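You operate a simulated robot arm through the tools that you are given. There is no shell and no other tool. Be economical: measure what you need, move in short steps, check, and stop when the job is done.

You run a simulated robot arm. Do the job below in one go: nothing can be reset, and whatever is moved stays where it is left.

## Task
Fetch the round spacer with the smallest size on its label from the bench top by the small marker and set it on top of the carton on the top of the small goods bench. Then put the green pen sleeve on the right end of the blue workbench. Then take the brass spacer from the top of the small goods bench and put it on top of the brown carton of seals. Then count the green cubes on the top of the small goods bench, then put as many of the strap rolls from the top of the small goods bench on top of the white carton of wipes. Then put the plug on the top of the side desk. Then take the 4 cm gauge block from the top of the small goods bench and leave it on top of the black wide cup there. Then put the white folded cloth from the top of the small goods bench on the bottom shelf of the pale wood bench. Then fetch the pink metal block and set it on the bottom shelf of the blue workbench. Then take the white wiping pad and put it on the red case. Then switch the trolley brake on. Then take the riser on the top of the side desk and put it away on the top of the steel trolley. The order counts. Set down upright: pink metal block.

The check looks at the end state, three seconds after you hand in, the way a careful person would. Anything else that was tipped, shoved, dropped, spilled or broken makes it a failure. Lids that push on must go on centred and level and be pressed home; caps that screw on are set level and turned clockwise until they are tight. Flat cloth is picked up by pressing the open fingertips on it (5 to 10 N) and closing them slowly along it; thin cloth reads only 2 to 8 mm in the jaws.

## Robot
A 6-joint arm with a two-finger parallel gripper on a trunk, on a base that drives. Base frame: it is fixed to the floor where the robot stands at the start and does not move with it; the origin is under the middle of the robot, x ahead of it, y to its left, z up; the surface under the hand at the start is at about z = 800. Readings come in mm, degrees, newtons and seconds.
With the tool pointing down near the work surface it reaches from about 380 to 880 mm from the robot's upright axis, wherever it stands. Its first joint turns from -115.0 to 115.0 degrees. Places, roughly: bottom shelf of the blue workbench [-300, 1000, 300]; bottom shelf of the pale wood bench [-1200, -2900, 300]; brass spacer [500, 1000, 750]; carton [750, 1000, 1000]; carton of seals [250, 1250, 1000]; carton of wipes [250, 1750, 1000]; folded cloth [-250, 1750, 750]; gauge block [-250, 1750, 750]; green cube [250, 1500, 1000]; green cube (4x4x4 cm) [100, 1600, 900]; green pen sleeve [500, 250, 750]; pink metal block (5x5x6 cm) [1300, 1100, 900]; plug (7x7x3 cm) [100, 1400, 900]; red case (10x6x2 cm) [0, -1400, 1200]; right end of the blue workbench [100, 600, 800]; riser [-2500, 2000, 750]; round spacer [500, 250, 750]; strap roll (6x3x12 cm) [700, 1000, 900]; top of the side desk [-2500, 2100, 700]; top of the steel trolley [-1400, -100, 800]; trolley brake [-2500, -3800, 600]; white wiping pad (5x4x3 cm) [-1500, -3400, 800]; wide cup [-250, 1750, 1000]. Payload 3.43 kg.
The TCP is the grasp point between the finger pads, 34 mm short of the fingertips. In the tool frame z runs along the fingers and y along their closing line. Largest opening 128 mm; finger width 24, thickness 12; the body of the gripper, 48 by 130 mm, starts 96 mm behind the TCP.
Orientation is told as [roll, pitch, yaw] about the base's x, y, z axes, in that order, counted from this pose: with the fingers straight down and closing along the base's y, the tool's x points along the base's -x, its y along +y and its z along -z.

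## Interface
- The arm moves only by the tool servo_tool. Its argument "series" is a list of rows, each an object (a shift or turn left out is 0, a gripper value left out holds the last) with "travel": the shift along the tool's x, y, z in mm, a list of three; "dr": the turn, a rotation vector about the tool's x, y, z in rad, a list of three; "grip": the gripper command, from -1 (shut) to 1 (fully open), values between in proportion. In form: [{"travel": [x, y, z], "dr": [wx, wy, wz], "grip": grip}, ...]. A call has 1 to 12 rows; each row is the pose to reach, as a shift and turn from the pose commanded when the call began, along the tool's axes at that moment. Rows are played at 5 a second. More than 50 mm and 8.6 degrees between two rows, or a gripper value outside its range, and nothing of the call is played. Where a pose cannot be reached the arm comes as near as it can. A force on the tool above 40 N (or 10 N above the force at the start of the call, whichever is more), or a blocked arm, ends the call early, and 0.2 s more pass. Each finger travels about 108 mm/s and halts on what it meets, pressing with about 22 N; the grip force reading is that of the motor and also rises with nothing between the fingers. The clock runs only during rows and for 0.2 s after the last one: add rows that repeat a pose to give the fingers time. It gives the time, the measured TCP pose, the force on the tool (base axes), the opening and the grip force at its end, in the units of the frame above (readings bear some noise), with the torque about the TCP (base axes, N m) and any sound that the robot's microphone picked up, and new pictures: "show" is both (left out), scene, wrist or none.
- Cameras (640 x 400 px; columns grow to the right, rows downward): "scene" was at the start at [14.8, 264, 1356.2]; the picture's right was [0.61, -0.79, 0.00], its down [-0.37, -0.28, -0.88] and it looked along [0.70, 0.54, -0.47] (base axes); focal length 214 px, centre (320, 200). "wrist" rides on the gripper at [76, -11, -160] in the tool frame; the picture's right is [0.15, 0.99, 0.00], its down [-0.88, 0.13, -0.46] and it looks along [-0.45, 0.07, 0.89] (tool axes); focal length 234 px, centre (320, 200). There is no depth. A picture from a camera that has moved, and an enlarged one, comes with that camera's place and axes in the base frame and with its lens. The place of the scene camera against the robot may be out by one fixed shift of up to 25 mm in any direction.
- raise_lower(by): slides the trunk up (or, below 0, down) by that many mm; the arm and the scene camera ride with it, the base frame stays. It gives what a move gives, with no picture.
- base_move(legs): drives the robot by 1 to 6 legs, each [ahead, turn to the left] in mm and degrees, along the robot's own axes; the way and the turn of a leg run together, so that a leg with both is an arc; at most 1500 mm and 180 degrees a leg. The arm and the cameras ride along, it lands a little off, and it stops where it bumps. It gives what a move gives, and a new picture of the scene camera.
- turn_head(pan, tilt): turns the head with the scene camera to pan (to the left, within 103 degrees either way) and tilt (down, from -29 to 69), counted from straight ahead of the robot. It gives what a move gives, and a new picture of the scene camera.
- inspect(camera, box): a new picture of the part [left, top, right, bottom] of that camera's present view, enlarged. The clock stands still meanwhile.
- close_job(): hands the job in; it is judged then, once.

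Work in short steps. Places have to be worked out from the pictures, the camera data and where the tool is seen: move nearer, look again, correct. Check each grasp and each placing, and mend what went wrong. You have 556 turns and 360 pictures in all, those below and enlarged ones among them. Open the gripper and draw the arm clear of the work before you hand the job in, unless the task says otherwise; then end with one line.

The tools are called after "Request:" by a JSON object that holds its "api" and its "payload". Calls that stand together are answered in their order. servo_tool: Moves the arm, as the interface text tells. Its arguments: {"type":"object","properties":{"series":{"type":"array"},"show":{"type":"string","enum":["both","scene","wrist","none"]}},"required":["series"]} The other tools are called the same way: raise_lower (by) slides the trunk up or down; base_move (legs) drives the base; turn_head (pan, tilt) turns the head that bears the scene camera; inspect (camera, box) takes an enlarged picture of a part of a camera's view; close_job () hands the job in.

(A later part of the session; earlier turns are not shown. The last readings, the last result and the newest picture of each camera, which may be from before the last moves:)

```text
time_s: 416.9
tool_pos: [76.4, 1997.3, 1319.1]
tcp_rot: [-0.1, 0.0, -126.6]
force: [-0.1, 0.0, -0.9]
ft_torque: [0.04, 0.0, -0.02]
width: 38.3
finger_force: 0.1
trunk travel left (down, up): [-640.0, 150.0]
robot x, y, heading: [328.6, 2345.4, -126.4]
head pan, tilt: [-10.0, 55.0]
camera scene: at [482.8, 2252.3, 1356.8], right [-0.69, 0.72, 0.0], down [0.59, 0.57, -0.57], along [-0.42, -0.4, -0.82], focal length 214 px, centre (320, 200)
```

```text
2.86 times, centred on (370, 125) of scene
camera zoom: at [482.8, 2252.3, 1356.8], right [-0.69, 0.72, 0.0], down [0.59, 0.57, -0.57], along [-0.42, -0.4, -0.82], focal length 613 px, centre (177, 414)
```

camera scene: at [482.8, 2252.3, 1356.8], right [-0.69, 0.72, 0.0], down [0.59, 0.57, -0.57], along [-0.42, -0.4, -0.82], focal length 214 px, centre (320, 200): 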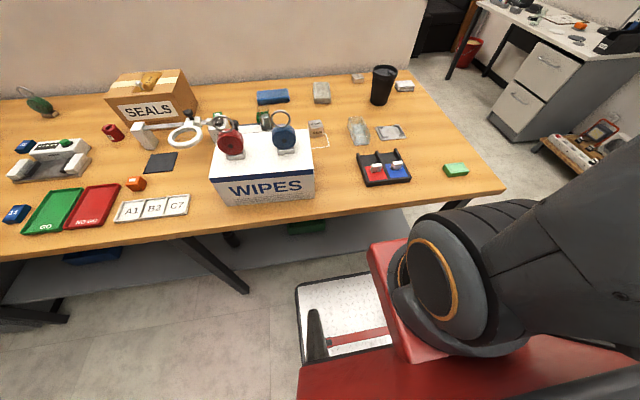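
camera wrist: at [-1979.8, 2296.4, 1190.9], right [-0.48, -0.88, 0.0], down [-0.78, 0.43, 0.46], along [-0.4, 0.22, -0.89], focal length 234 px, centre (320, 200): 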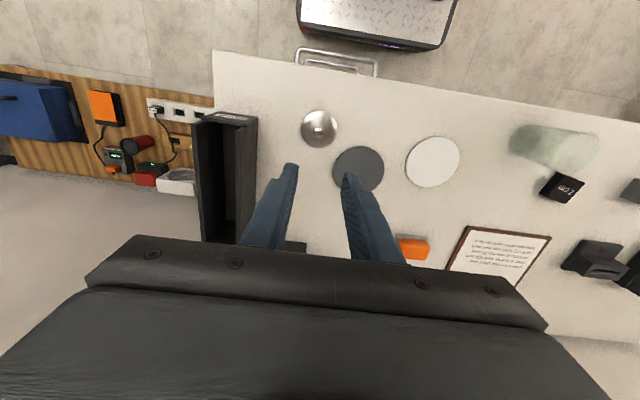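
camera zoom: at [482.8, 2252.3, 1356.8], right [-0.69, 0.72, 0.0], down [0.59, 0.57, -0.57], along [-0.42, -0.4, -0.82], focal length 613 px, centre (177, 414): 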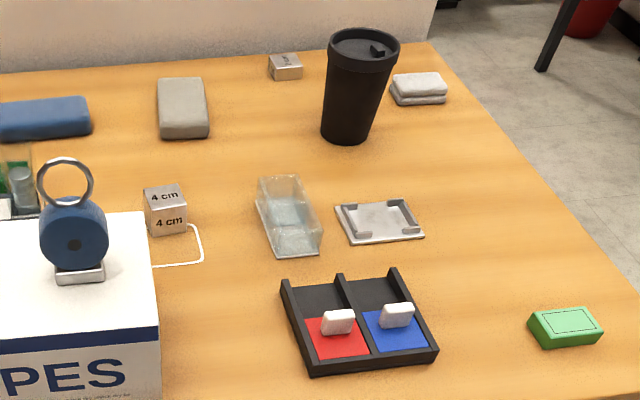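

The 4 cm gauge block is at ~(40,1800). Move above it.

Request:
{"api": "servo_tool", "payload": {"series": [{"travel": [-36, 18, 0], "grip": 0.25}, {"travel": [-72, 36, 20]}, {"travel": [-108, 54, 45]}, {"travel": [-144, 72, 70]}, {"travel": [-180, 88, 95]}, {"travel": [-180, 88, 130]}, {"travel": [-180, 88, 130]}], "show": "wrist"}}

```text
time_s: 418.6
tool_pos: [40.1, 1799.5, 1191.1]
tcp_rot: [-0.1, 0.0, -126.6]
force: [-0.6, 0.3, -0.1]
ft_torque: [0.04, -0.02, 0.0]
width: 80.1
finger_force: 0.1
trunk travel left (down, up): [-640.0, 150.0]
robot x, y, heading: [328.5, 2346.1, -126.6]
head pan, tilt: [-10.0, 55.0]
camera wrist: at [75.6, 1868.0, 1350.0], right [0.88, -0.47, 0.0], down [-0.42, -0.79, 0.46], along [-0.22, -0.4, -0.89], focal length 234 px, centre (320, 200)
```

wrist: 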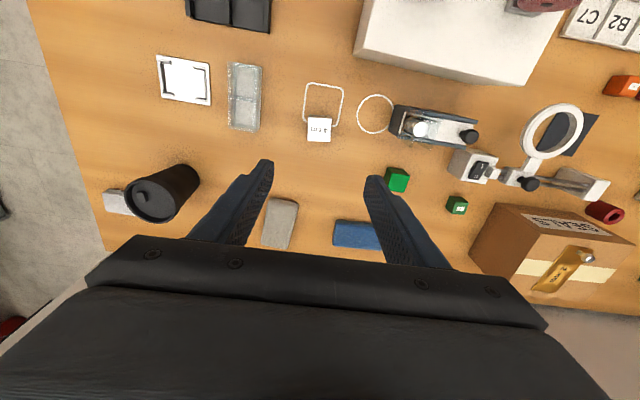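

Align yaw by 5° and descend to just above the block.

Request:
{"api": "servo_tool", "payload": {"series": [{"travel": [-7, -2, 45], "dr": [0, 0, -0.09]}, {"travel": [-7, -2, 90], "dr": [0, 0, -0.09]}, {"travel": [-7, -2, 135], "dr": [0, 0, -0.09]}, {"travel": [-7, -2, 180], "dr": [0, 0, -0.09]}, {"travel": [-7, -2, 225], "dr": [0, 0, -0.09]}, {"travel": [-7, -2, 240], "dr": [0, 0, -0.09]}, {"travel": [-7, -2, 240], "dr": [0, 0, -0.09]}], "show": "wrist"}}

```text
time_s: 420.1
tool_pos: [34.8, 1795.8, 953.1]
tcp_rot: [-0.1, -0.1, -121.4]
force: [-0.3, -1.0, -0.2]
ft_torque: [-0.03, -0.01, -0.02]
width: 80.1
finger_force: 0.2
trunk travel left (down, up): [-640.0, 150.0]
robot x, y, heading: [332.2, 2344.6, -126.2]
head pan, tilt: [-10.0, 55.0]
camera wrist: at [65.0, 1866.8, 1111.8], right [0.92, -0.39, 0.0], down [-0.35, -0.82, 0.46], along [-0.18, -0.42, -0.89], focal length 234 px, centre (320, 200)
```

wrist: 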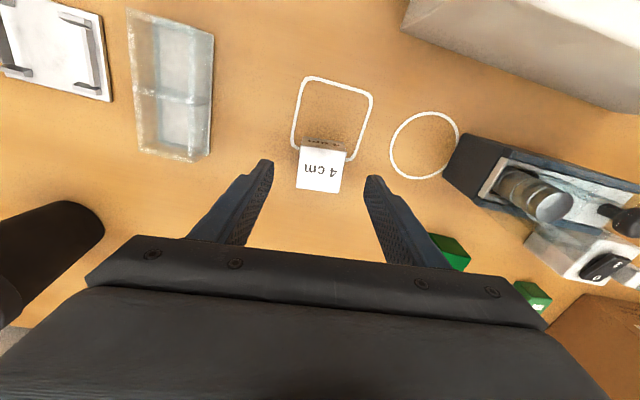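

Request:
{"api": "servo_tool", "payload": {"series": [{"travel": [3, 1, 25]}, {"travel": [3, 1, 40]}, {"travel": [3, 1, 44]}, {"travel": [3, 1, 44], "grip": 0}, {"travel": [3, 1, 44], "grip": -0.5}, {"travel": [3, 1, 44], "grip": -1}, {"travel": [3, 1, 44], "grip": -1}], "show": "wrist"}}

```text
time_s: 421.8
tool_pos: [37.3, 1797.0, 907.4]
tcp_rot: [-0.1, -0.1, -121.4]
force: [1.3, -0.3, 0.3]
ft_torque: [-0.02, 0.02, 0.02]
width: 43.8
finger_force: 22.4
trunk travel left (down, up): [-640.0, 150.0]
robot x, y, heading: [332.8, 2346.9, -126.4]
head pan, tilt: [-10.0, 55.0]
camera wrist: at [66.3, 1868.7, 1066.8], right [0.92, -0.39, 0.0], down [-0.35, -0.82, 0.45], along [-0.18, -0.42, -0.89], focal length 234 px, centre (320, 200)
```

wrist: 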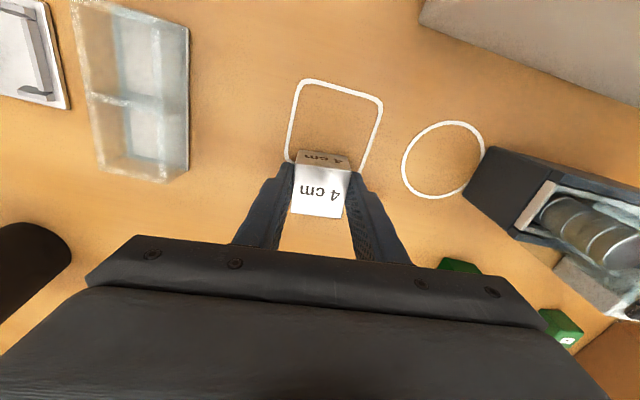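

Gripped at 43.8 mm. Lift and move over the cup (~(-288,1848)).

Request:
{"api": "servo_tool", "payload": {"series": [{"travel": [0, 0, -45]}, {"travel": [0, 0, -90]}, {"travel": [0, 0, -135]}, {"travel": [0, 0, -180]}, {"travel": [-9, -22, -220]}, {"travel": [-26, -62, -240]}, {"travel": [-43, -104, -240]}, {"travel": [-60, -146, -240]}, {"travel": [-77, -188, -240]}, {"travel": [-94, -230, -240]}, {"travel": [-111, -270, -240]}, {"travel": [-126, -304, -240]}]}}

```text
time_s: 424.4
tool_pos: [-288.3, 1847.8, 1146.8]
tcp_rot: [-0.1, 0.1, -121.4]
force: [1.0, -0.8, -1.6]
ft_torque: [0.01, 0.04, 0.01]
width: 43.5
finger_force: 21.7
trunk travel left (down, up): [-640.0, 150.0]
robot x, y, heading: [330.7, 2345.3, -126.6]
head pan, tilt: [-10.0, 55.0]
camera scene: at [483.1, 2252.3, 1356.7], right [-0.69, 0.72, 0.0], down [0.59, 0.57, -0.57], along [-0.42, -0.4, -0.82], focal length 214 px, centre (320, 200)
camera wrist: at [-258.6, 1919.7, 1305.4], right [0.92, -0.39, 0.0], down [-0.35, -0.82, 0.45], along [-0.18, -0.42, -0.89], focal length 234 px, centre (320, 200)
```

scene: 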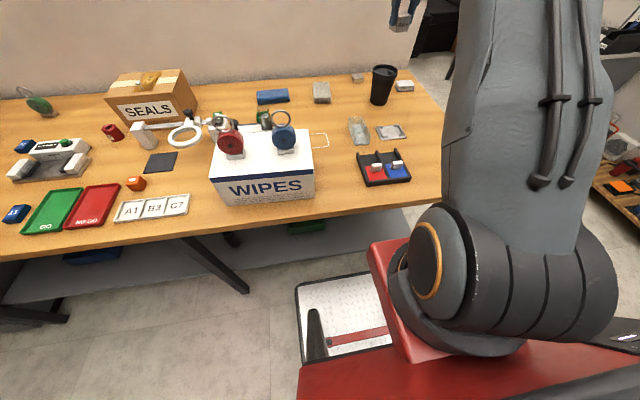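
wrist: 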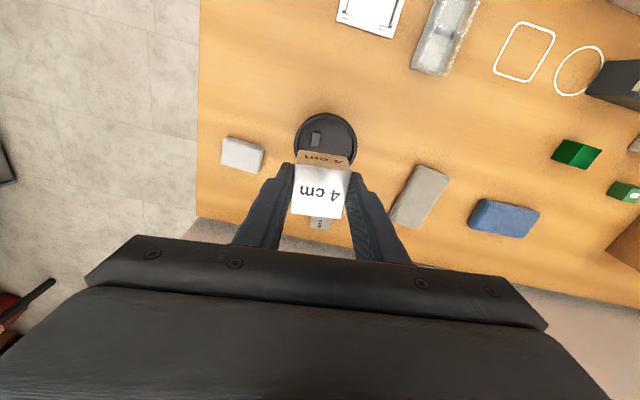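

Request:
{"api": "inspect", "payload": {"camera": "wrist", "box": [270, 95, 380, 185]}}

Request:
{"api": "inspect", "payload": {"camera": "scene", "box": [350, 50, 420, 115]}}

```text
4.44 times, centred on (325, 140) of wrist
camera zoom: at [-258.6, 1919.7, 1305.4], right [0.92, -0.39, 0.0], down [-0.35, -0.82, 0.45], along [-0.18, -0.42, -0.89], focal length 1041 px, centre (298, 467)
```

zoom: 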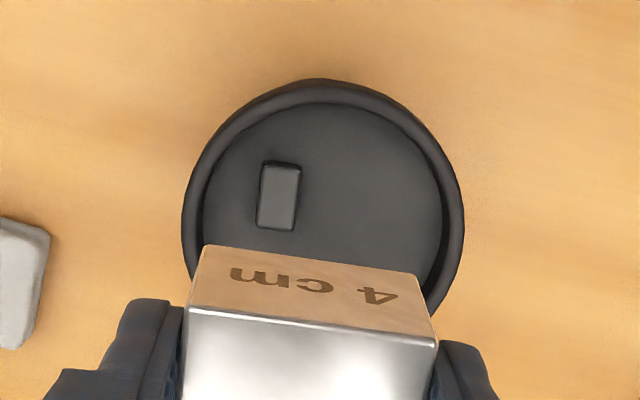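

```text
6.15 times, centred on (385, 82) of scene
camera zoom: at [483.1, 2252.3, 1356.7], right [-0.69, 0.72, 0.0], down [0.59, 0.57, -0.57], along [-0.42, -0.4, -0.82], focal length 1320 px, centre (-80, 923)
```

zoom: 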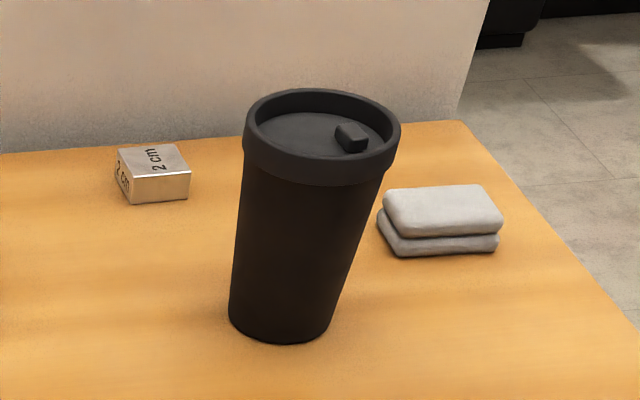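

The lid has a 90 mm rim with a small tab left of centre; I place the block ~10 mm right of centre. Shift and lower to just above.

Request:
{"api": "servo_tool", "payload": {"series": [{"travel": [3, 16, 30]}, {"travel": [3, 16, 60]}, {"travel": [3, 16, 90]}, {"travel": [3, 16, 108]}, {"travel": [3, 16, 108]}], "show": "none"}}

Request:
{"api": "inspect", "payload": {"camera": "wrist", "box": [250, 85, 390, 225]}}

Request:
{"api": "inspect", "payload": {"camera": "scene", "box": [350, 40, 420, 105]}}

```text
time_s: 425.6
tool_pos: [-272.4, 1842.4, 1039.1]
tcp_rot: [0.0, -0.1, -121.4]
force: [-0.5, 0.2, -2.9]
ft_torque: [0.0, 0.0, -0.01]
width: 43.5
finger_force: 21.9
trunk travel left (down, up): [-640.0, 150.0]
robot x, y, heading: [332.4, 2345.8, -126.6]
head pan, tilt: [-10.0, 55.0]
```

```text
2.86 times, centred on (320, 155) of wrist
camera zoom: at [-242.5, 1914.3, 1197.3], right [0.92, -0.39, 0.0], down [-0.35, -0.82, 0.46], along [-0.18, -0.42, -0.89], focal length 669 px, centre (320, 329)
```

zoom: 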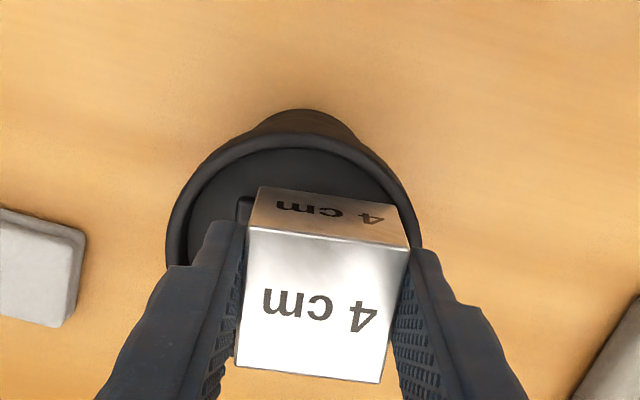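

```text
6.15 times, centred on (385, 72) of scene
camera zoom: at [482.6, 2252.3, 1356.8], right [-0.69, 0.72, 0.0], down [0.59, 0.57, -0.57], along [-0.42, -0.4, -0.82], focal length 1320 px, centre (-80, 985)
```

zoom: 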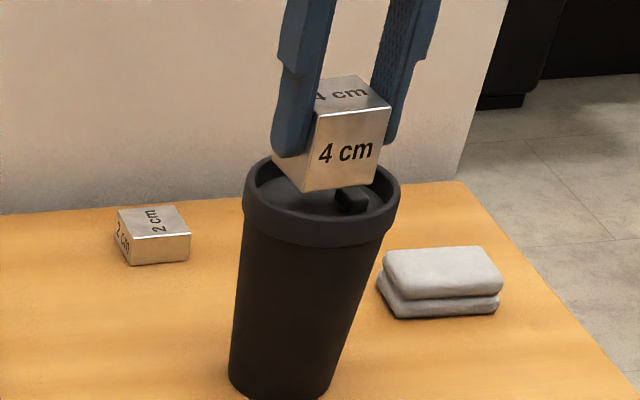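

Fingertips nearly reach the block's bottom, so I lower only until the tips are just above the rim, and let it settle the last few millimetres.

Request:
{"api": "servo_tool", "payload": {"series": [{"travel": [0, 2, 6]}, {"travel": [0, 2, 11]}, {"travel": [0, 2, 15]}, {"travel": [0, 2, 15]}], "show": "none"}}

Request:
{"api": "inspect", "payload": {"camera": "scene", "box": [350, 40, 420, 105]}}

```text
time_s: 426.6
tool_pos: [-270.8, 1842.4, 1025.7]
tcp_rot: [-0.1, -0.2, -121.3]
force: [0.5, -1.4, 23.2]
ft_torque: [-0.14, -0.05, -0.01]
width: 43.7
finger_force: 22.4
trunk travel left (down, up): [-640.0, 150.0]
robot x, y, heading: [330.9, 2345.8, -126.1]
head pan, tilt: [-10.0, 55.0]
```

```text
6.15 times, centred on (385, 72) of scene
camera zoom: at [483.5, 2253.0, 1356.8], right [-0.69, 0.72, 0.0], down [0.59, 0.57, -0.57], along [-0.42, -0.4, -0.82], focal length 1320 px, centre (-80, 985)
```

zoom: 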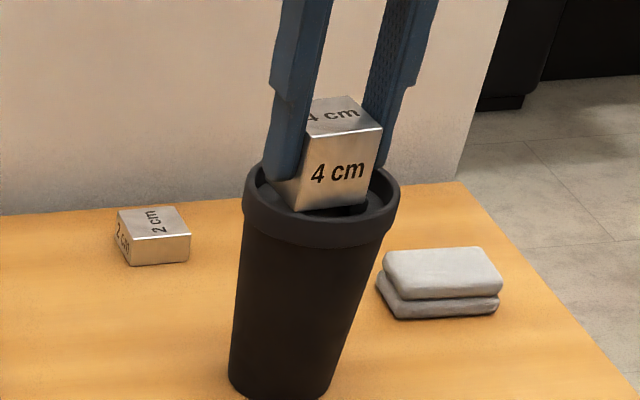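

Contact likely from a fingertip on the rim, with the block bottom at rim level. Raise 1.5 mm and release.

Request:
{"api": "servo_tool", "payload": {"series": [{"travel": [0, 0, -1.5]}, {"travel": [0, 0, -1.5], "grip": -0.25}, {"travel": [0, 0, -1.5], "grip": -0.1}, {"travel": [0, 0, -1.5], "grip": 0}, {"travel": [0, 0, -1.5]}], "show": "none"}}

Request:
{"api": "inspect", "payload": {"camera": "scene", "box": [350, 40, 420, 105]}}

```text
time_s: 427.8
tool_pos: [-271.3, 1842.5, 1025.1]
tcp_rot: [-0.1, 0.1, -121.4]
force: [0.2, 0.0, 0.5]
ft_torque: [-0.04, 0.0, 0.0]
width: 64.2
finger_force: 0.0
trunk travel left (down, up): [-640.0, 150.0]
robot x, y, heading: [331.5, 2347.4, -126.3]
head pan, tilt: [-10.0, 55.0]
```

```text
6.15 times, centred on (385, 72) of scene
camera zoom: at [482.7, 2252.4, 1356.8], right [-0.69, 0.72, 0.0], down [0.59, 0.57, -0.57], along [-0.42, -0.4, -0.82], focal length 1320 px, centre (-80, 985)
```

zoom: 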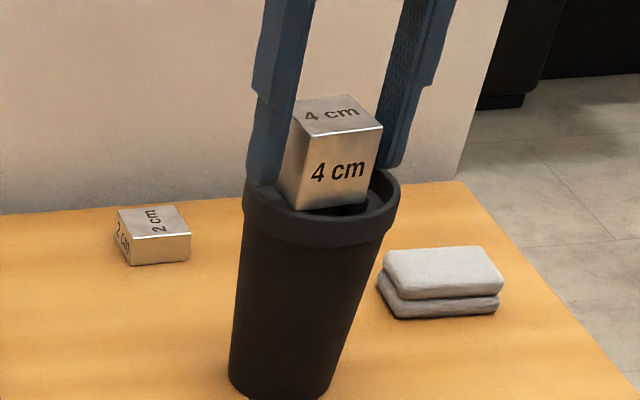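

The block stays put and level. Rise straight up.

Request:
{"api": "servo_tool", "payload": {"series": [{"travel": [0, 0, -15]}, {"travel": [0, 0, -50]}, {"travel": [0, 0, -95]}, {"travel": [0, 0, -140]}, {"travel": [0, 0, -185]}, {"travel": [0, 0, -185]}], "show": "wrist"}}

Request:
{"api": "inspect", "payload": {"camera": "scene", "box": [350, 40, 420, 105]}}

```text
time_s: 429.1
tool_pos: [-273.7, 1842.6, 1210.0]
tcp_rot: [-0.1, 0.1, -121.3]
force: [0.2, -0.3, -0.3]
ft_torque: [0.0, -0.01, -0.03]
width: 64.0
finger_force: 0.1
trunk travel left (down, up): [-640.0, 150.0]
robot x, y, heading: [332.5, 2342.9, -126.3]
head pan, tilt: [-10.0, 55.0]
camera wrist: at [-243.1, 1913.2, 1368.6], right [0.92, -0.39, 0.0], down [-0.35, -0.82, 0.45], along [-0.18, -0.42, -0.89], focal length 234 px, centre (320, 200)
```

wrist: 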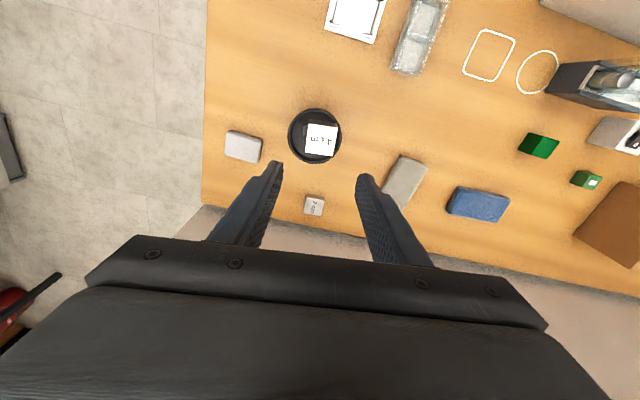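

```text
6.15 times, centred on (385, 72) of scene
camera zoom: at [482.7, 2252.4, 1356.8], right [-0.69, 0.72, 0.0], down [0.59, 0.57, -0.57], along [-0.42, -0.4, -0.82], focal length 1320 px, centre (-80, 985)
```

zoom: 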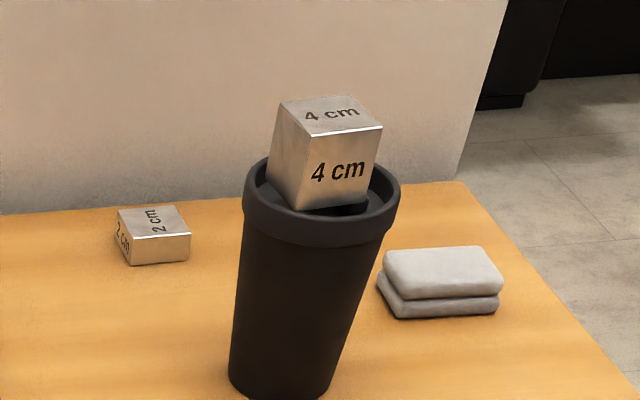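

Block sits on the cup. Retract the arm, then drive around to the left end of the bench for the white folded cloth.

Request:
{"api": "servo_tool", "payload": {"series": [{"travel": [33, 23, -12], "dr": [0, 0, 0.02]}, {"travel": [66, 46, -24], "dr": [0, 0, 0.04]}, {"travel": [99, 69, -36], "dr": [0, 0, 0.06]}, {"travel": [132, 92, -48], "dr": [0, 0, 0.09]}, {"travel": [165, 115, -60], "dr": [0, 0, 0.09]}, {"travel": [198, 138, -72], "dr": [0, 0, 0.09]}, {"travel": [231, 161, -84], "dr": [0, 0, 0.09]}, {"travel": [264, 184, -96], "dr": [0, 0, 0.09]}, {"travel": [297, 207, -108], "dr": [0, 0, 0.09]}, {"travel": [315, 219, -110], "dr": [0, 0, 0.09]}, {"travel": [315, 219, -110], "dr": [0, 0, 0.09]}], "show": "none"}}

```text
time_s: 431.6
tool_pos: [80.5, 1996.1, 1321.1]
tcp_rot: [-0.1, 0.0, -126.6]
force: [-0.8, -0.3, 0.7]
ft_torque: [0.01, -0.01, 0.01]
width: 64.0
finger_force: 0.1
trunk travel left (down, up): [-640.0, 150.0]
robot x, y, heading: [328.8, 2345.8, -126.5]
head pan, tilt: [-10.0, 55.0]
```

Request:
{"api": "base_move", "payload": {"legs": [[-190, 0], [0, -90.3], [900, 0], [0, 90], [960, 0], [0, 90]]}}

Request:
{"api": "turn_head", "payload": {"pan": -10, "tilt": 45}}

```text
time_s: 453.4
tool_pos: [-497.5, 2008.7, 1320.6]
tcp_rot: [-0.2, -0.1, -37.3]
force: [0.4, -0.2, 0.2]
ft_torque: [0.02, 0.02, 0.02]
width: 64.0
finger_force: 0.1
trunk travel left (down, up): [-640.0, 150.0]
robot x, y, heading: [-844.4, 2265.3, -37.0]
head pan, tilt: [-10.0, 55.0]
camera scene: at [-730.6, 2425.2, 1356.8], right [-0.73, -0.68, 0.0], down [-0.56, 0.6, -0.57], along [0.39, -0.42, -0.82], focal length 214 px, centre (320, 200)
```

scene: 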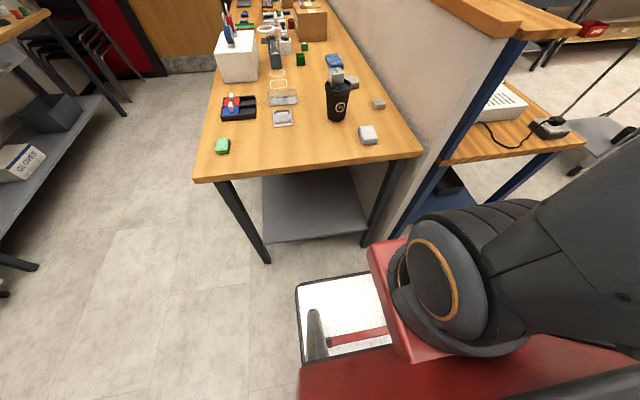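

```text
time_s: 454.1
tool_pos: [-496.6, 2009.3, 1320.5]
tcp_rot: [-0.1, 0.0, -37.2]
force: [-0.3, 0.2, -0.6]
ft_torque: [0.01, -0.02, -0.02]
width: 64.1
finger_force: 0.1
trunk travel left (down, up): [-640.0, 150.0]
robot x, y, heading: [-846.6, 2263.6, -37.0]
head pan, tilt: [-10.0, 45.0]
camera scene: at [-724.4, 2418.5, 1370.1], right [-0.73, -0.68, 0.0], down [-0.48, 0.52, -0.71], along [0.48, -0.52, -0.71], focal length 214 px, centre (320, 200)
```

scene: 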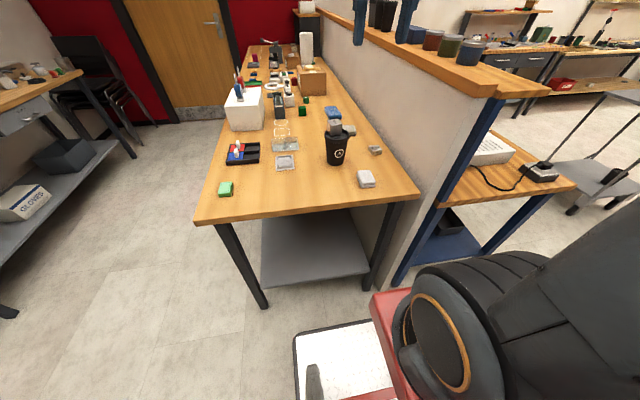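

Request:
{"api": "inspect", "payload": {"camera": "scene", "box": [310, 110, 430, 200]}}

```text
4.44 times, centred on (370, 155) of scene
camera zoom: at [-724.4, 2418.5, 1370.1], right [-0.73, -0.68, 0.0], down [-0.48, 0.52, -0.71], along [0.48, -0.52, -0.71], focal length 953 px, centre (98, 400)
```

zoom: 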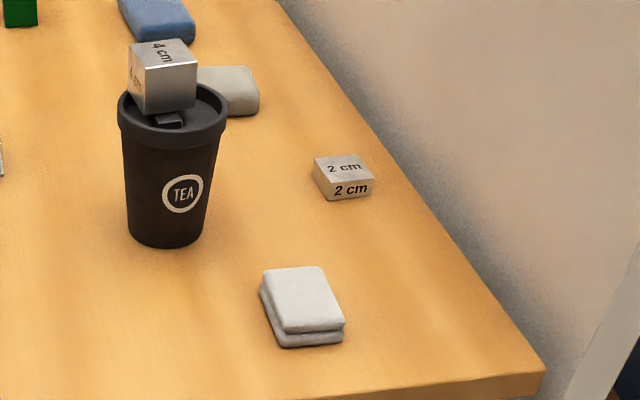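

Move above the cloth with jaws open.

Request:
{"api": "servo_tool", "payload": {"series": [{"travel": [-35, -20, 10], "grip": 0.7}, {"travel": [-70, -40, 30]}, {"travel": [-100, -60, 60]}, {"travel": [-131, -78, 90]}, {"travel": [-131, -78, 135]}, {"travel": [-131, -78, 180]}, {"travel": [-131, -78, 220]}, {"travel": [-131, -78, 220]}], "show": "wrist"}}

```text
time_s: 455.9
tool_pos: [-441.6, 1869.2, 1097.3]
tcp_rot: [-0.1, 0.0, -37.3]
force: [-1.3, -0.3, 0.4]
ft_torque: [0.04, -0.01, -0.01]
width: 108.9
finger_force: 0.0
trunk travel left (down, up): [-640.0, 150.0]
robot x, y, heading: [-841.8, 2264.9, -37.0]
head pan, tilt: [-10.0, 45.0]
camera wrist: at [-508.1, 1907.1, 1256.3], right [0.48, 0.88, 0.0], down [0.78, -0.43, 0.46], along [0.4, -0.22, -0.89], focal length 234 px, centre (320, 200)
```

wrist: 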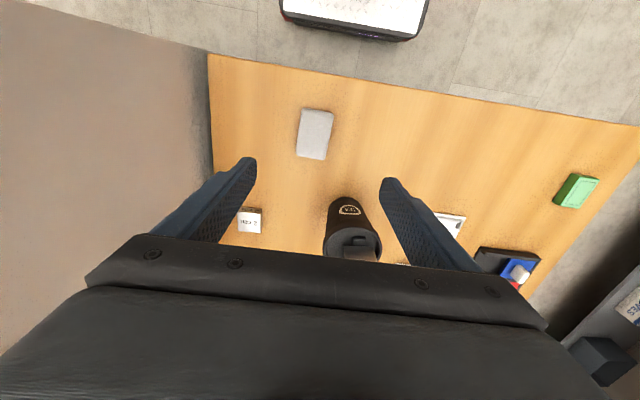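

Request:
{"api": "servo_tool", "payload": {"series": [{"travel": [3, -6, 45]}, {"travel": [3, -6, 90]}, {"travel": [3, -6, 135]}, {"travel": [3, -6, 165]}, {"travel": [3, -6, 180]}, {"travel": [3, -6, 188]}, {"travel": [3, -6, 188]}], "show": "wrist"}}

```text
time_s: 457.5
tool_pos: [-447.8, 1865.5, 911.9]
tcp_rot: [-0.1, -0.1, -37.2]
force: [0.1, 0.9, 0.1]
ft_torque: [-0.01, 0.01, -0.01]
width: 108.7
finger_force: 0.0
trunk travel left (down, up): [-640.0, 150.0]
robot x, y, heading: [-843.9, 2268.2, -37.2]
head pan, tilt: [-10.0, 45.0]
camera wrist: at [-514.8, 1903.3, 1071.1], right [0.48, 0.88, 0.0], down [0.78, -0.43, 0.45], along [0.4, -0.22, -0.89], focal length 234 px, centre (320, 200)
```

wrist: 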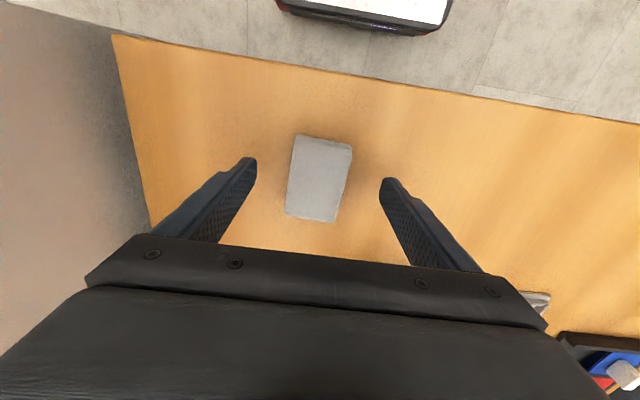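

Centred; lower 4 mm and close.

Request:
{"api": "servo_tool", "payload": {"series": [{"travel": [0, 0, 4]}, {"travel": [0, 0, 4], "grip": 0.3}, {"travel": [0, 0, 4], "grip": 0}, {"travel": [0, 0, 4], "grip": -0.4}, {"travel": [0, 0, 4], "grip": -1}, {"travel": [0, 0, 4], "grip": -1}, {"travel": [0, 0, 4], "grip": -1}], "show": "wrist"}}

```text
time_s: 459.1
tool_pos: [-446.9, 1865.0, 908.9]
tcp_rot: [-0.1, 0.0, -37.3]
force: [-0.1, -0.3, 2.2]
ft_torque: [-0.06, 0.02, -0.06]
width: 51.8
finger_force: 21.4
trunk travel left (down, up): [-640.0, 150.0]
robot x, y, heading: [-845.6, 2263.8, -36.9]
head pan, tilt: [-10.0, 45.0]
camera wrist: at [-514.3, 1903.1, 1067.7], right [0.48, 0.88, 0.0], down [0.78, -0.43, 0.46], along [0.4, -0.22, -0.89], focal length 234 px, centre (320, 200)
```

wrist: 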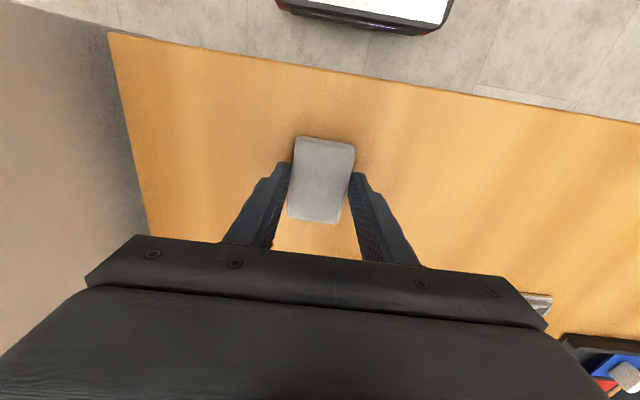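

Gripped. Lift and retract.

Request:
{"api": "servo_tool", "payload": {"series": [{"travel": [0, 0, -40]}, {"travel": [0, 0, -85]}, {"travel": [0, 0, -130]}, {"travel": [0, 0, -175]}, {"travel": [0, 0, -220]}, {"travel": [25, 15, -255]}, {"travel": [50, 30, -290]}, {"travel": [75, 45, -325]}, {"travel": [100, 60, -355]}, {"travel": [128, 80, -380]}, {"travel": [128, 80, -400]}, {"travel": [128, 80, -400]}], "show": "scene"}}

```text
time_s: 461.7
tool_pos: [-499.2, 2006.6, 1309.6]
tcp_rot: [0.0, 0.0, -37.4]
force: [-0.8, 0.1, -0.8]
ft_torque: [0.0, 0.02, 0.02]
width: 50.9
finger_force: 22.3
trunk travel left (down, up): [-640.0, 150.0]
robot x, y, heading: [-845.3, 2267.3, -37.4]
head pan, tilt: [-10.0, 45.0]
camera scene: at [-724.4, 2418.5, 1370.2], right [-0.73, -0.68, 0.0], down [-0.48, 0.52, -0.71], along [0.48, -0.52, -0.71], focal length 214 px, centre (320, 200)
```

scene: 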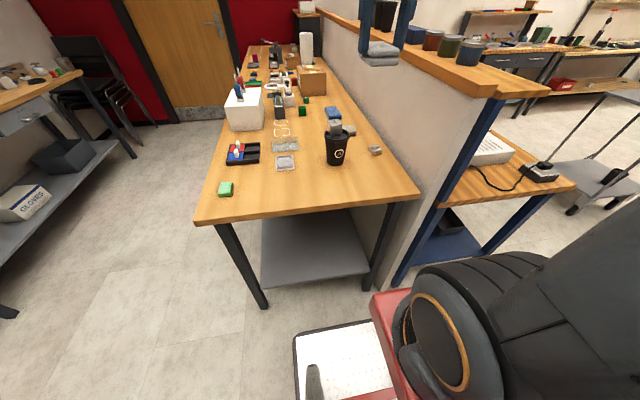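

Cloth held. Now travel to the pale wood bench: down past the blue bench, then across.

Request:
{"api": "turn_head", "payload": {"pan": 0, "tilt": 30}}

Request:
{"api": "base_move", "payload": {"legs": [[0, -89.5], [720, 0], [700, 0], [0, 90], [900, 0], [870, 0]]}}

```text
time_s: 462.4
tool_pos: [-498.1, 2005.4, 1308.7]
tcp_rot: [-0.1, 0.0, -37.3]
force: [-0.3, -0.3, -0.7]
ft_torque: [-0.03, 0.02, 0.01]
width: 51.0
finger_force: 21.9
trunk travel left (down, up): [-640.0, 150.0]
robot x, y, heading: [-846.6, 2265.3, -36.9]
head pan, tilt: [0.0, 30.0]
camera scene: at [-707.6, 2423.5, 1392.7], right [-0.6, -0.8, 0.0], down [-0.4, 0.3, -0.87], along [0.69, -0.52, -0.5], focal length 214 px, centre (320, 200)
```

scene: 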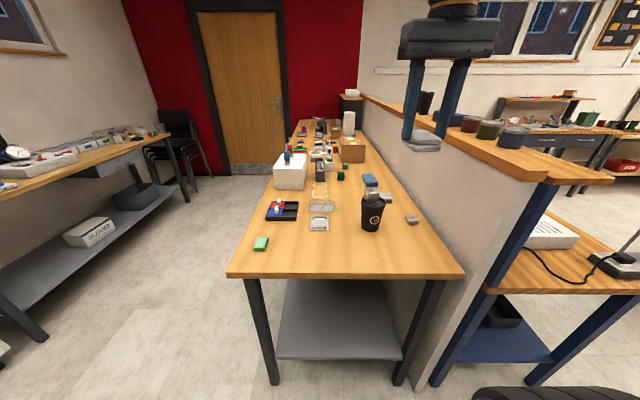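

```text
time_s: 485.9
tool_pos: [128.7, -132.0, 1309.5]
tcp_rot: [-0.1, 0.0, -35.2]
force: [0.8, 0.3, -0.9]
ft_torque: [0.01, -0.02, -0.04]
width: 51.0
finger_force: 22.2
trunk travel left (down, up): [-640.0, 150.0]
robot x, y, heading: [-225.9, 119.1, -34.7]
head pan, tilt: [0.0, 30.0]
camera scene: at [-95.6, 278.0, 1392.8], right [-0.57, -0.82, 0.0], down [-0.41, 0.29, -0.87], along [0.71, -0.5, -0.5], focal length 214 px, centre (320, 200)
```

scene: 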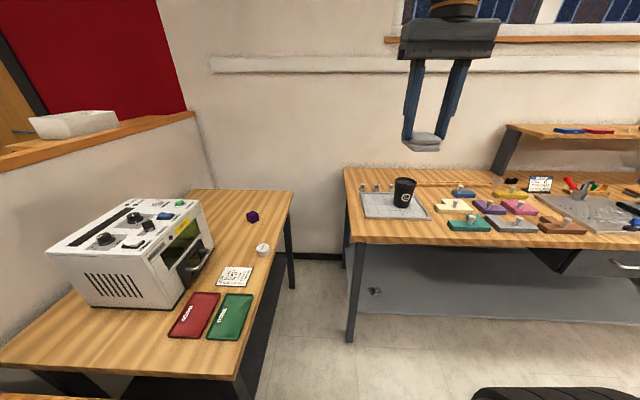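

Request:
{"api": "base_move", "payload": {"legs": [[0, -92.2]]}}

```text
time_s: 490.2
tool_pos: [-482.9, -231.3, 1309.9]
tcp_rot: [0.0, 0.1, -126.9]
force: [0.3, 0.1, -0.9]
ft_torque: [0.0, 0.0, 0.0]
width: 51.0
finger_force: 21.9
trunk travel left (down, up): [-640.0, 150.0]
robot x, y, heading: [-221.8, 116.0, -126.9]
head pan, tilt: [0.0, 30.0]
camera scene: at [-76.7, -2.7, 1392.8], right [-0.8, 0.6, 0.0], down [0.3, 0.4, -0.87], along [-0.52, -0.69, -0.5], focal length 214 px, centre (320, 200)
```

scene: 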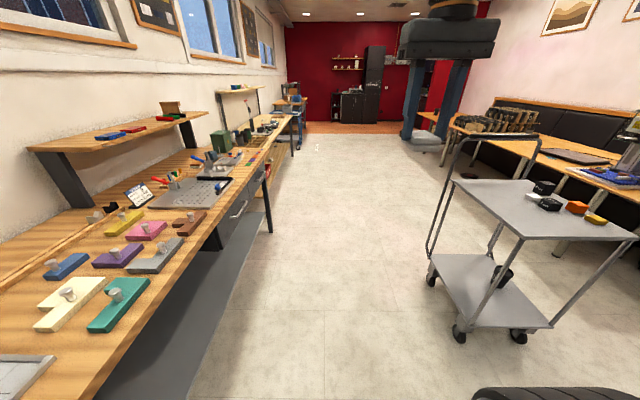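

The aisle is clear. Drive ahead 2700 mm and look left.

Request:
{"api": "turn_head", "payload": {"pan": 60, "tilt": 25}}

Request:
{"api": "base_move", "payload": {"legs": [[1400, 0], [1200, 0]]}}

```text
time_s: 491.5
tool_pos: [-483.8, -231.6, 1307.8]
tcp_rot: [-0.1, 0.0, -126.9]
force: [-1.4, 0.5, -0.8]
ft_torque: [0.01, 0.0, 0.0]
width: 51.0
finger_force: 22.2
trunk travel left (down, up): [-640.0, 150.0]
robot x, y, heading: [-223.5, 114.8, -126.7]
head pan, tilt: [60.0, 25.0]
camera scene: at [13.7, -14.7, 1400.8], right [-0.92, -0.4, 0.0], down [-0.17, 0.39, -0.91], along [0.36, -0.83, -0.42], focal length 214 px, centre (320, 200)
```

scene: 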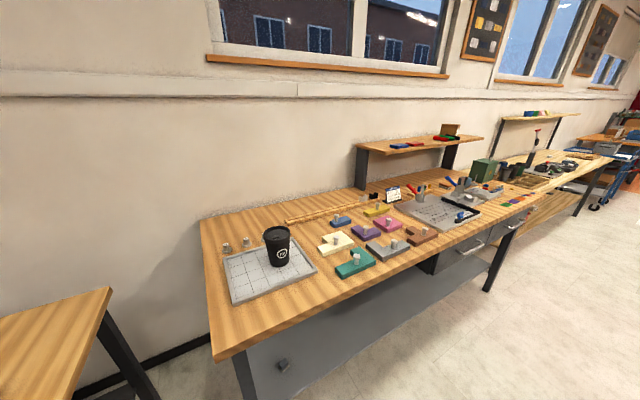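

```text
time_s: 504.2
tool_pos: [-1980.1, -2377.5, 1308.9]
tcp_rot: [-0.1, 0.0, -124.7]
force: [-0.3, -0.5, -0.4]
ft_torque: [0.0, -0.01, 0.0]
width: 51.1
finger_force: 22.0
trunk travel left (down, up): [-640.0, 150.0]
robot x, y, heading: [-1735.4, -2022.0, -124.6]
head pan, tilt: [60.0, 25.0]
camera scene: at [-1490.8, -2142.0, 1400.8], right [-0.9, -0.43, 0.0], down [-0.18, 0.38, -0.91], along [0.39, -0.82, -0.42], focal length 214 px, centre (320, 200)
```

scene: 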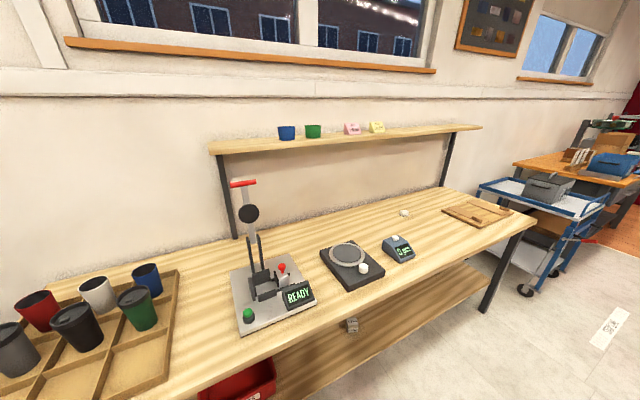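

Request:
{"api": "base_move", "payload": {"legs": [[0, 87.7]]}}

Request:
{"api": "turn_head", "payload": {"pan": -10, "tilt": 40}}

```text
time_s: 508.3
tool_pos: [-1397.4, -2288.2, 1308.8]
tcp_rot: [-0.2, 0.0, -38.6]
force: [0.3, 0.1, -0.5]
ft_torque: [0.03, 0.04, 0.02]
width: 51.0
finger_force: 22.0
trunk travel left (down, up): [-640.0, 150.0]
robot x, y, heading: [-1735.9, -2022.1, -38.6]
head pan, tilt: [60.0, 25.0]
camera scene: at [-1581.5, -1776.5, 1400.8], right [0.37, -0.93, 0.0], down [-0.39, -0.16, -0.91], along [0.84, 0.33, -0.42], focal length 214 px, centre (320, 200)
```

scene: 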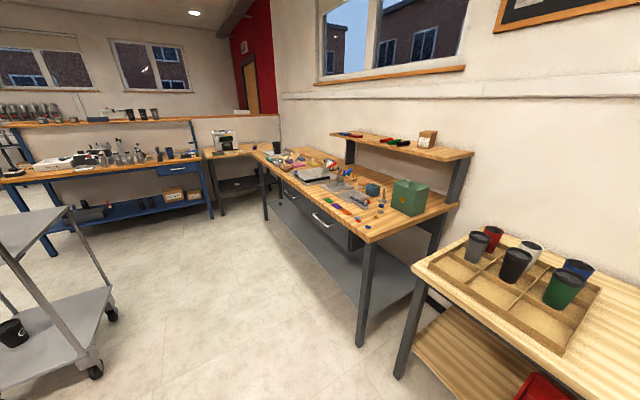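

```text
time_s: 509.7
tool_pos: [-1398.1, -2289.6, 1309.2]
tcp_rot: [-0.1, 0.1, -38.6]
force: [0.0, -0.1, -0.5]
ft_torque: [0.0, -0.01, 0.0]
width: 50.9
finger_force: 22.2
trunk travel left (down, up): [-640.0, 150.0]
robot x, y, heading: [-1734.9, -2022.1, -38.4]
head pan, tilt: [-10.0, 40.0]
camera scene: at [-1610.8, -1874.0, 1377.5], right [-0.75, -0.66, 0.0], down [-0.43, 0.48, -0.77], along [0.51, -0.57, -0.64], focal length 214 px, centre (320, 200)
```

scene: 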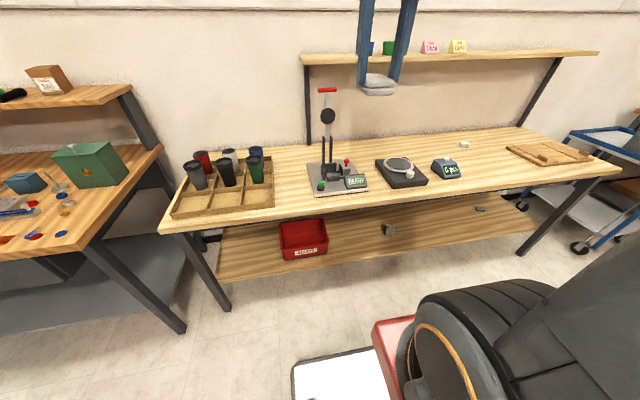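

The pale bench's lower shelf (z≈300, front edge u≈526) is free between the red bin and a small grey item. I back off and shift to n≈-2820, then lower the trunk fully to reach in horizontally.

Request:
{"api": "base_move", "payload": {"legs": [[-220, 0], [0, -90], [165, 0], [0, 91.5]]}}

Request:
{"api": "raise_lower", "payload": {"by": -600}}

Request:
{"api": "turn_head", "payload": {"pan": -5, "tilt": 20}}

```text
time_s: 520.2
tool_pos: [-1681.8, -2281.2, 1309.1]
tcp_rot: [-0.1, -0.1, -39.3]
force: [-0.3, 0.0, -0.6]
ft_torque: [0.01, -0.02, 0.03]
width: 50.9
finger_force: 21.4
trunk travel left (down, up): [-640.0, 150.0]
robot x, y, heading: [-2013.6, -2008.7, -38.8]
head pan, tilt: [-10.0, 40.0]
camera scene: at [-1890.6, -1863.1, 1377.4], right [-0.75, -0.66, 0.0], down [-0.42, 0.49, -0.77], along [0.5, -0.58, -0.64], focal length 214 px, centre (320, 200)
```

scene: 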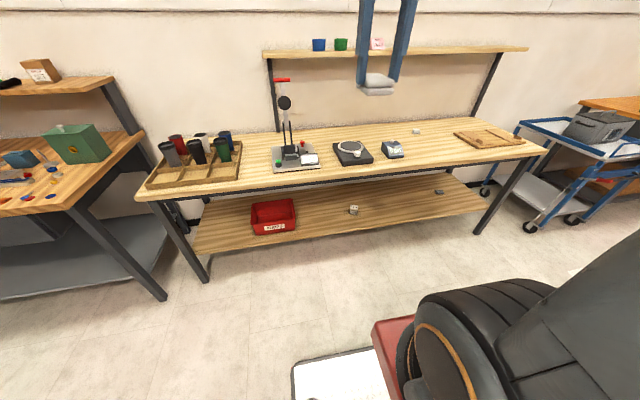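

```text
refused: -600 is not a number from -400 to 400
```

```text
time_s: 521.0
tool_pos: [-1680.5, -2280.3, 1310.4]
tcp_rot: [0.0, 0.0, -39.2]
force: [-1.1, 0.4, -0.7]
ft_torque: [0.02, 0.02, 0.02]
width: 50.9
finger_force: 22.0
trunk travel left (down, up): [-640.0, 150.0]
robot x, y, heading: [-2016.5, -2010.8, -38.9]
head pan, tilt: [-5.0, 20.0]
camera scene: at [-1879.4, -1863.7, 1408.8], right [-0.69, -0.72, 0.0], down [-0.25, 0.24, -0.94], along [0.68, -0.65, -0.34], focal length 214 px, centre (320, 200)
```

scene: 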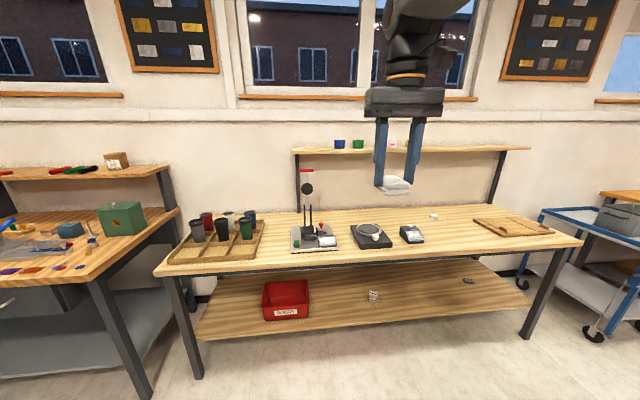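

Request:
{"api": "raise_lower", "payload": {"by": -400}}

Request:
{"api": "raise_lower", "payload": {"by": -240}}

Request:
{"api": "base_move", "payload": {"legs": [[0, 2]]}}

```text
time_s: 524.8
tool_pos: [-1638.2, -2316.2, 909.0]
tcp_rot: [-0.1, 0.0, -39.2]
force: [0.8, 0.1, 0.5]
ft_torque: [-0.01, -0.01, -0.02]
width: 51.1
finger_force: 21.9
trunk travel left (down, up): [-240.0, 550.0]
robot x, y, heading: [-2020.5, -2009.6, -38.8]
head pan, tilt: [-5.0, 20.0]
```

```text
time_s: 527.3
tool_pos: [-1589.3, -2355.4, 669.0]
tcp_rot: [-0.2, 0.1, -39.2]
force: [-0.3, 0.0, -0.6]
ft_torque: [0.01, 0.02, -0.01]
width: 51.1
finger_force: 22.2
trunk travel left (down, up): [0.0, 790.0]
robot x, y, heading: [-2015.2, -2010.1, -39.1]
head pan, tilt: [-5.0, 20.0]
```

```text
time_s: 528.1
tool_pos: [-1576.6, -2340.1, 670.0]
tcp_rot: [-0.1, 0.0, -37.1]
force: [0.4, -0.8, -1.2]
ft_torque: [-0.01, -0.05, 0.03]
width: 50.8
finger_force: 22.0
trunk travel left (down, up): [0.0, 790.0]
robot x, y, heading: [-2017.0, -2009.1, -37.2]
head pan, tilt: [-5.0, 20.0]
camera scene: at [-1741.9, -1966.0, 768.8], right [-0.67, -0.74, 0.0], down [-0.25, 0.23, -0.94], along [0.7, -0.63, -0.34], focal length 214 px, centre (320, 200)
```

scene: 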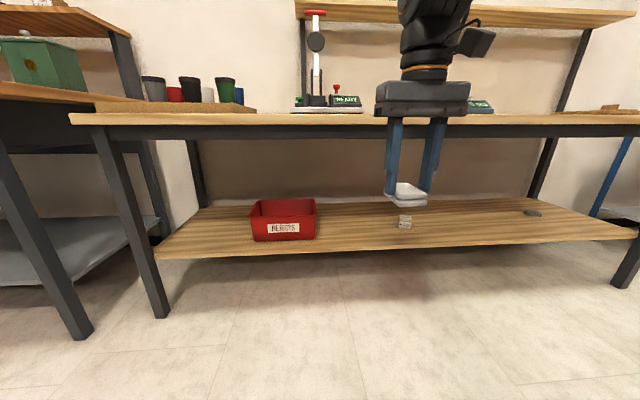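

Now extend low: TCP to z≈400 and ~800 mm out, still in front of the bench.

Request:
{"api": "servo_tool", "payload": {"series": [{"travel": [-20, 0, 38]}, {"travel": [-45, 0, 76]}, {"travel": [-70, 0, 114]}, {"travel": [-95, 0, 152]}, {"travel": [-125, 0, 185]}, {"travel": [-155, 0, 215]}, {"travel": [-185, 0, 240]}, {"travel": [-215, 0, 262]}, {"travel": [-245, 0, 270]}, {"travel": [-245, 0, 270]}]}}

```text
time_s: 530.3
tool_pos: [-1381.5, -2488.4, 398.3]
tcp_rot: [0.0, 0.1, -37.1]
force: [-0.1, -0.3, -0.1]
ft_torque: [0.02, -0.01, 0.02]
width: 51.0
finger_force: 22.0
trunk travel left (down, up): [0.0, 790.0]
robot x, y, heading: [-2018.1, -2008.0, -36.8]
head pan, tilt: [-5.0, 20.0]
camera scene: at [-1741.9, -1966.0, 768.8], right [-0.67, -0.74, 0.0], down [-0.25, 0.23, -0.94], along [0.7, -0.63, -0.34], focal length 214 px, centre (320, 200)
camera wrist: at [-1448.4, -2450.1, 557.8], right [0.48, 0.88, 0.0], down [0.78, -0.43, 0.45], along [0.4, -0.22, -0.89], focal length 234 px, centre (320, 200)
```

scene: 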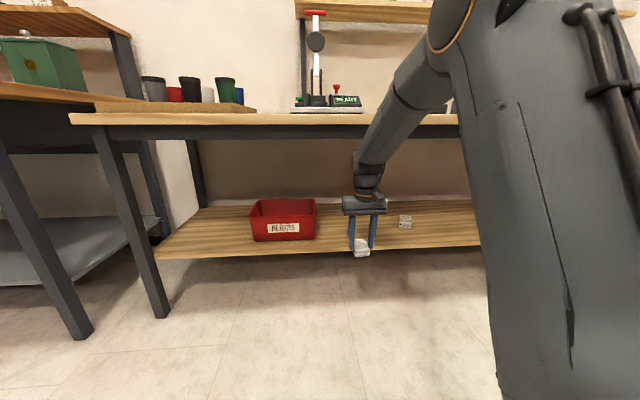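
wrist: 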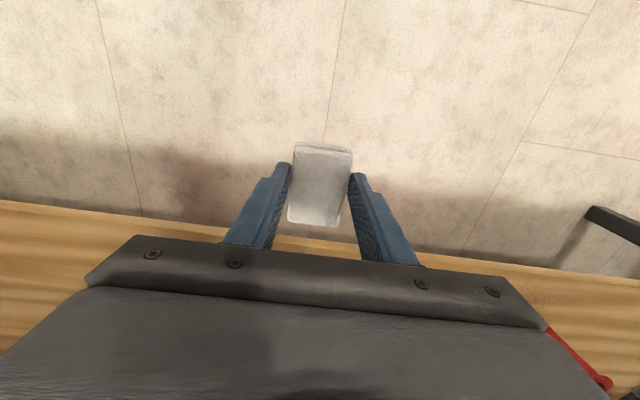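

Elbow sits high; I extend the arm further out for a flatter forearm, after backing the base 100 mm.

Request:
{"api": "base_move", "payload": {"legs": [[-100, 0]]}}

Request:
{"api": "servo_tool", "payload": {"series": [{"travel": [-25, 0, 0]}, {"travel": [-50, 0, 0]}, {"travel": [-70, 0, 0]}, {"travel": [-90, 0, 0]}, {"travel": [-90, 0, 0]}], "show": "scene"}}

```text
time_s: 531.5
tool_pos: [-1461.9, -2427.6, 399.5]
tcp_rot: [-0.1, 0.1, -37.2]
force: [0.0, 0.4, -0.2]
ft_torque: [-0.02, 0.01, 0.02]
width: 51.0
finger_force: 21.8
trunk travel left (down, up): [0.0, 790.0]
robot x, y, heading: [-2096.1, -1951.5, -37.2]
head pan, tilt: [-5.0, 20.0]
camera scene: at [-1822.1, -1905.7, 768.8], right [-0.67, -0.74, 0.0], down [-0.25, 0.23, -0.94], along [0.7, -0.63, -0.34], focal length 214 px, centre (320, 200)
```

scene: 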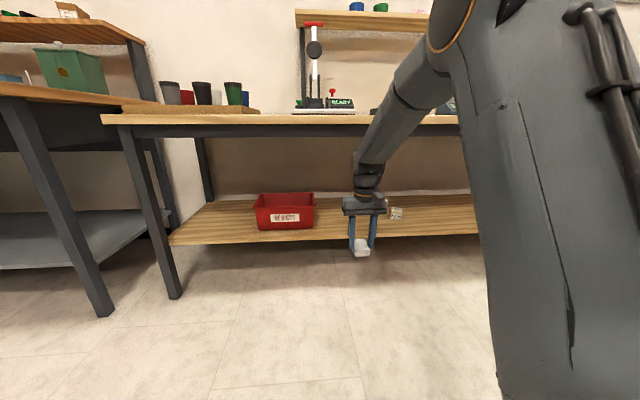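

```text
time_s: 532.7
tool_pos: [-1388.5, -2480.8, 399.0]
tcp_rot: [-0.2, 0.0, -37.3]
force: [-0.4, -0.3, -0.4]
ft_torque: [0.0, 0.0, -0.02]
width: 51.1
finger_force: 22.5
trunk travel left (down, up): [0.0, 790.0]
robot x, y, heading: [-2097.8, -1947.0, -37.0]
head pan, tilt: [-5.0, 20.0]
camera scene: at [-1822.1, -1905.7, 768.8], right [-0.67, -0.74, 0.0], down [-0.25, 0.23, -0.94], along [0.7, -0.63, -0.34], focal length 214 px, centre (320, 200)
```

scene: 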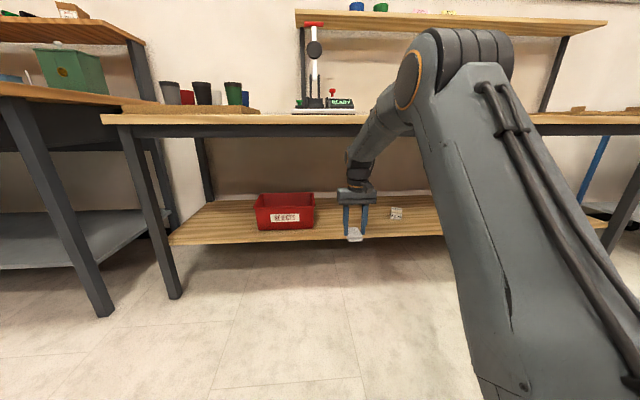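

There is still reach (the trunk leans forward when low). Extend 100 mm more.

Request:
{"api": "servo_tool", "payload": {"series": [{"travel": [-25, 0, 0]}, {"travel": [-50, 0, 0]}, {"travel": [-75, 0, 0]}, {"travel": [-100, 0, 0]}, {"travel": [-100, 0, 0]}], "show": "scene"}}

```text
time_s: 533.9
tool_pos: [-1308.4, -2543.4, 400.0]
tcp_rot: [-0.1, 0.0, -37.2]
force: [0.1, 0.8, -0.6]
ft_torque: [0.01, 0.01, -0.02]
width: 51.3
finger_force: 22.3
trunk travel left (down, up): [0.0, 790.0]
robot x, y, heading: [-2095.7, -1950.7, -37.1]
head pan, tilt: [-5.0, 20.0]
camera scene: at [-1822.1, -1905.7, 768.8], right [-0.67, -0.74, 0.0], down [-0.25, 0.23, -0.94], along [0.7, -0.63, -0.34], focal length 214 px, centre (320, 200)
```

scene: 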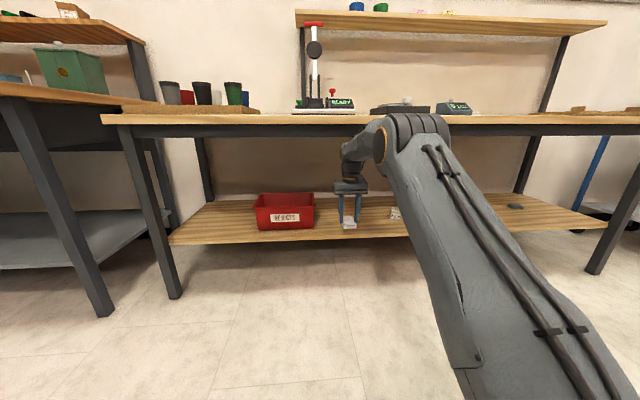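

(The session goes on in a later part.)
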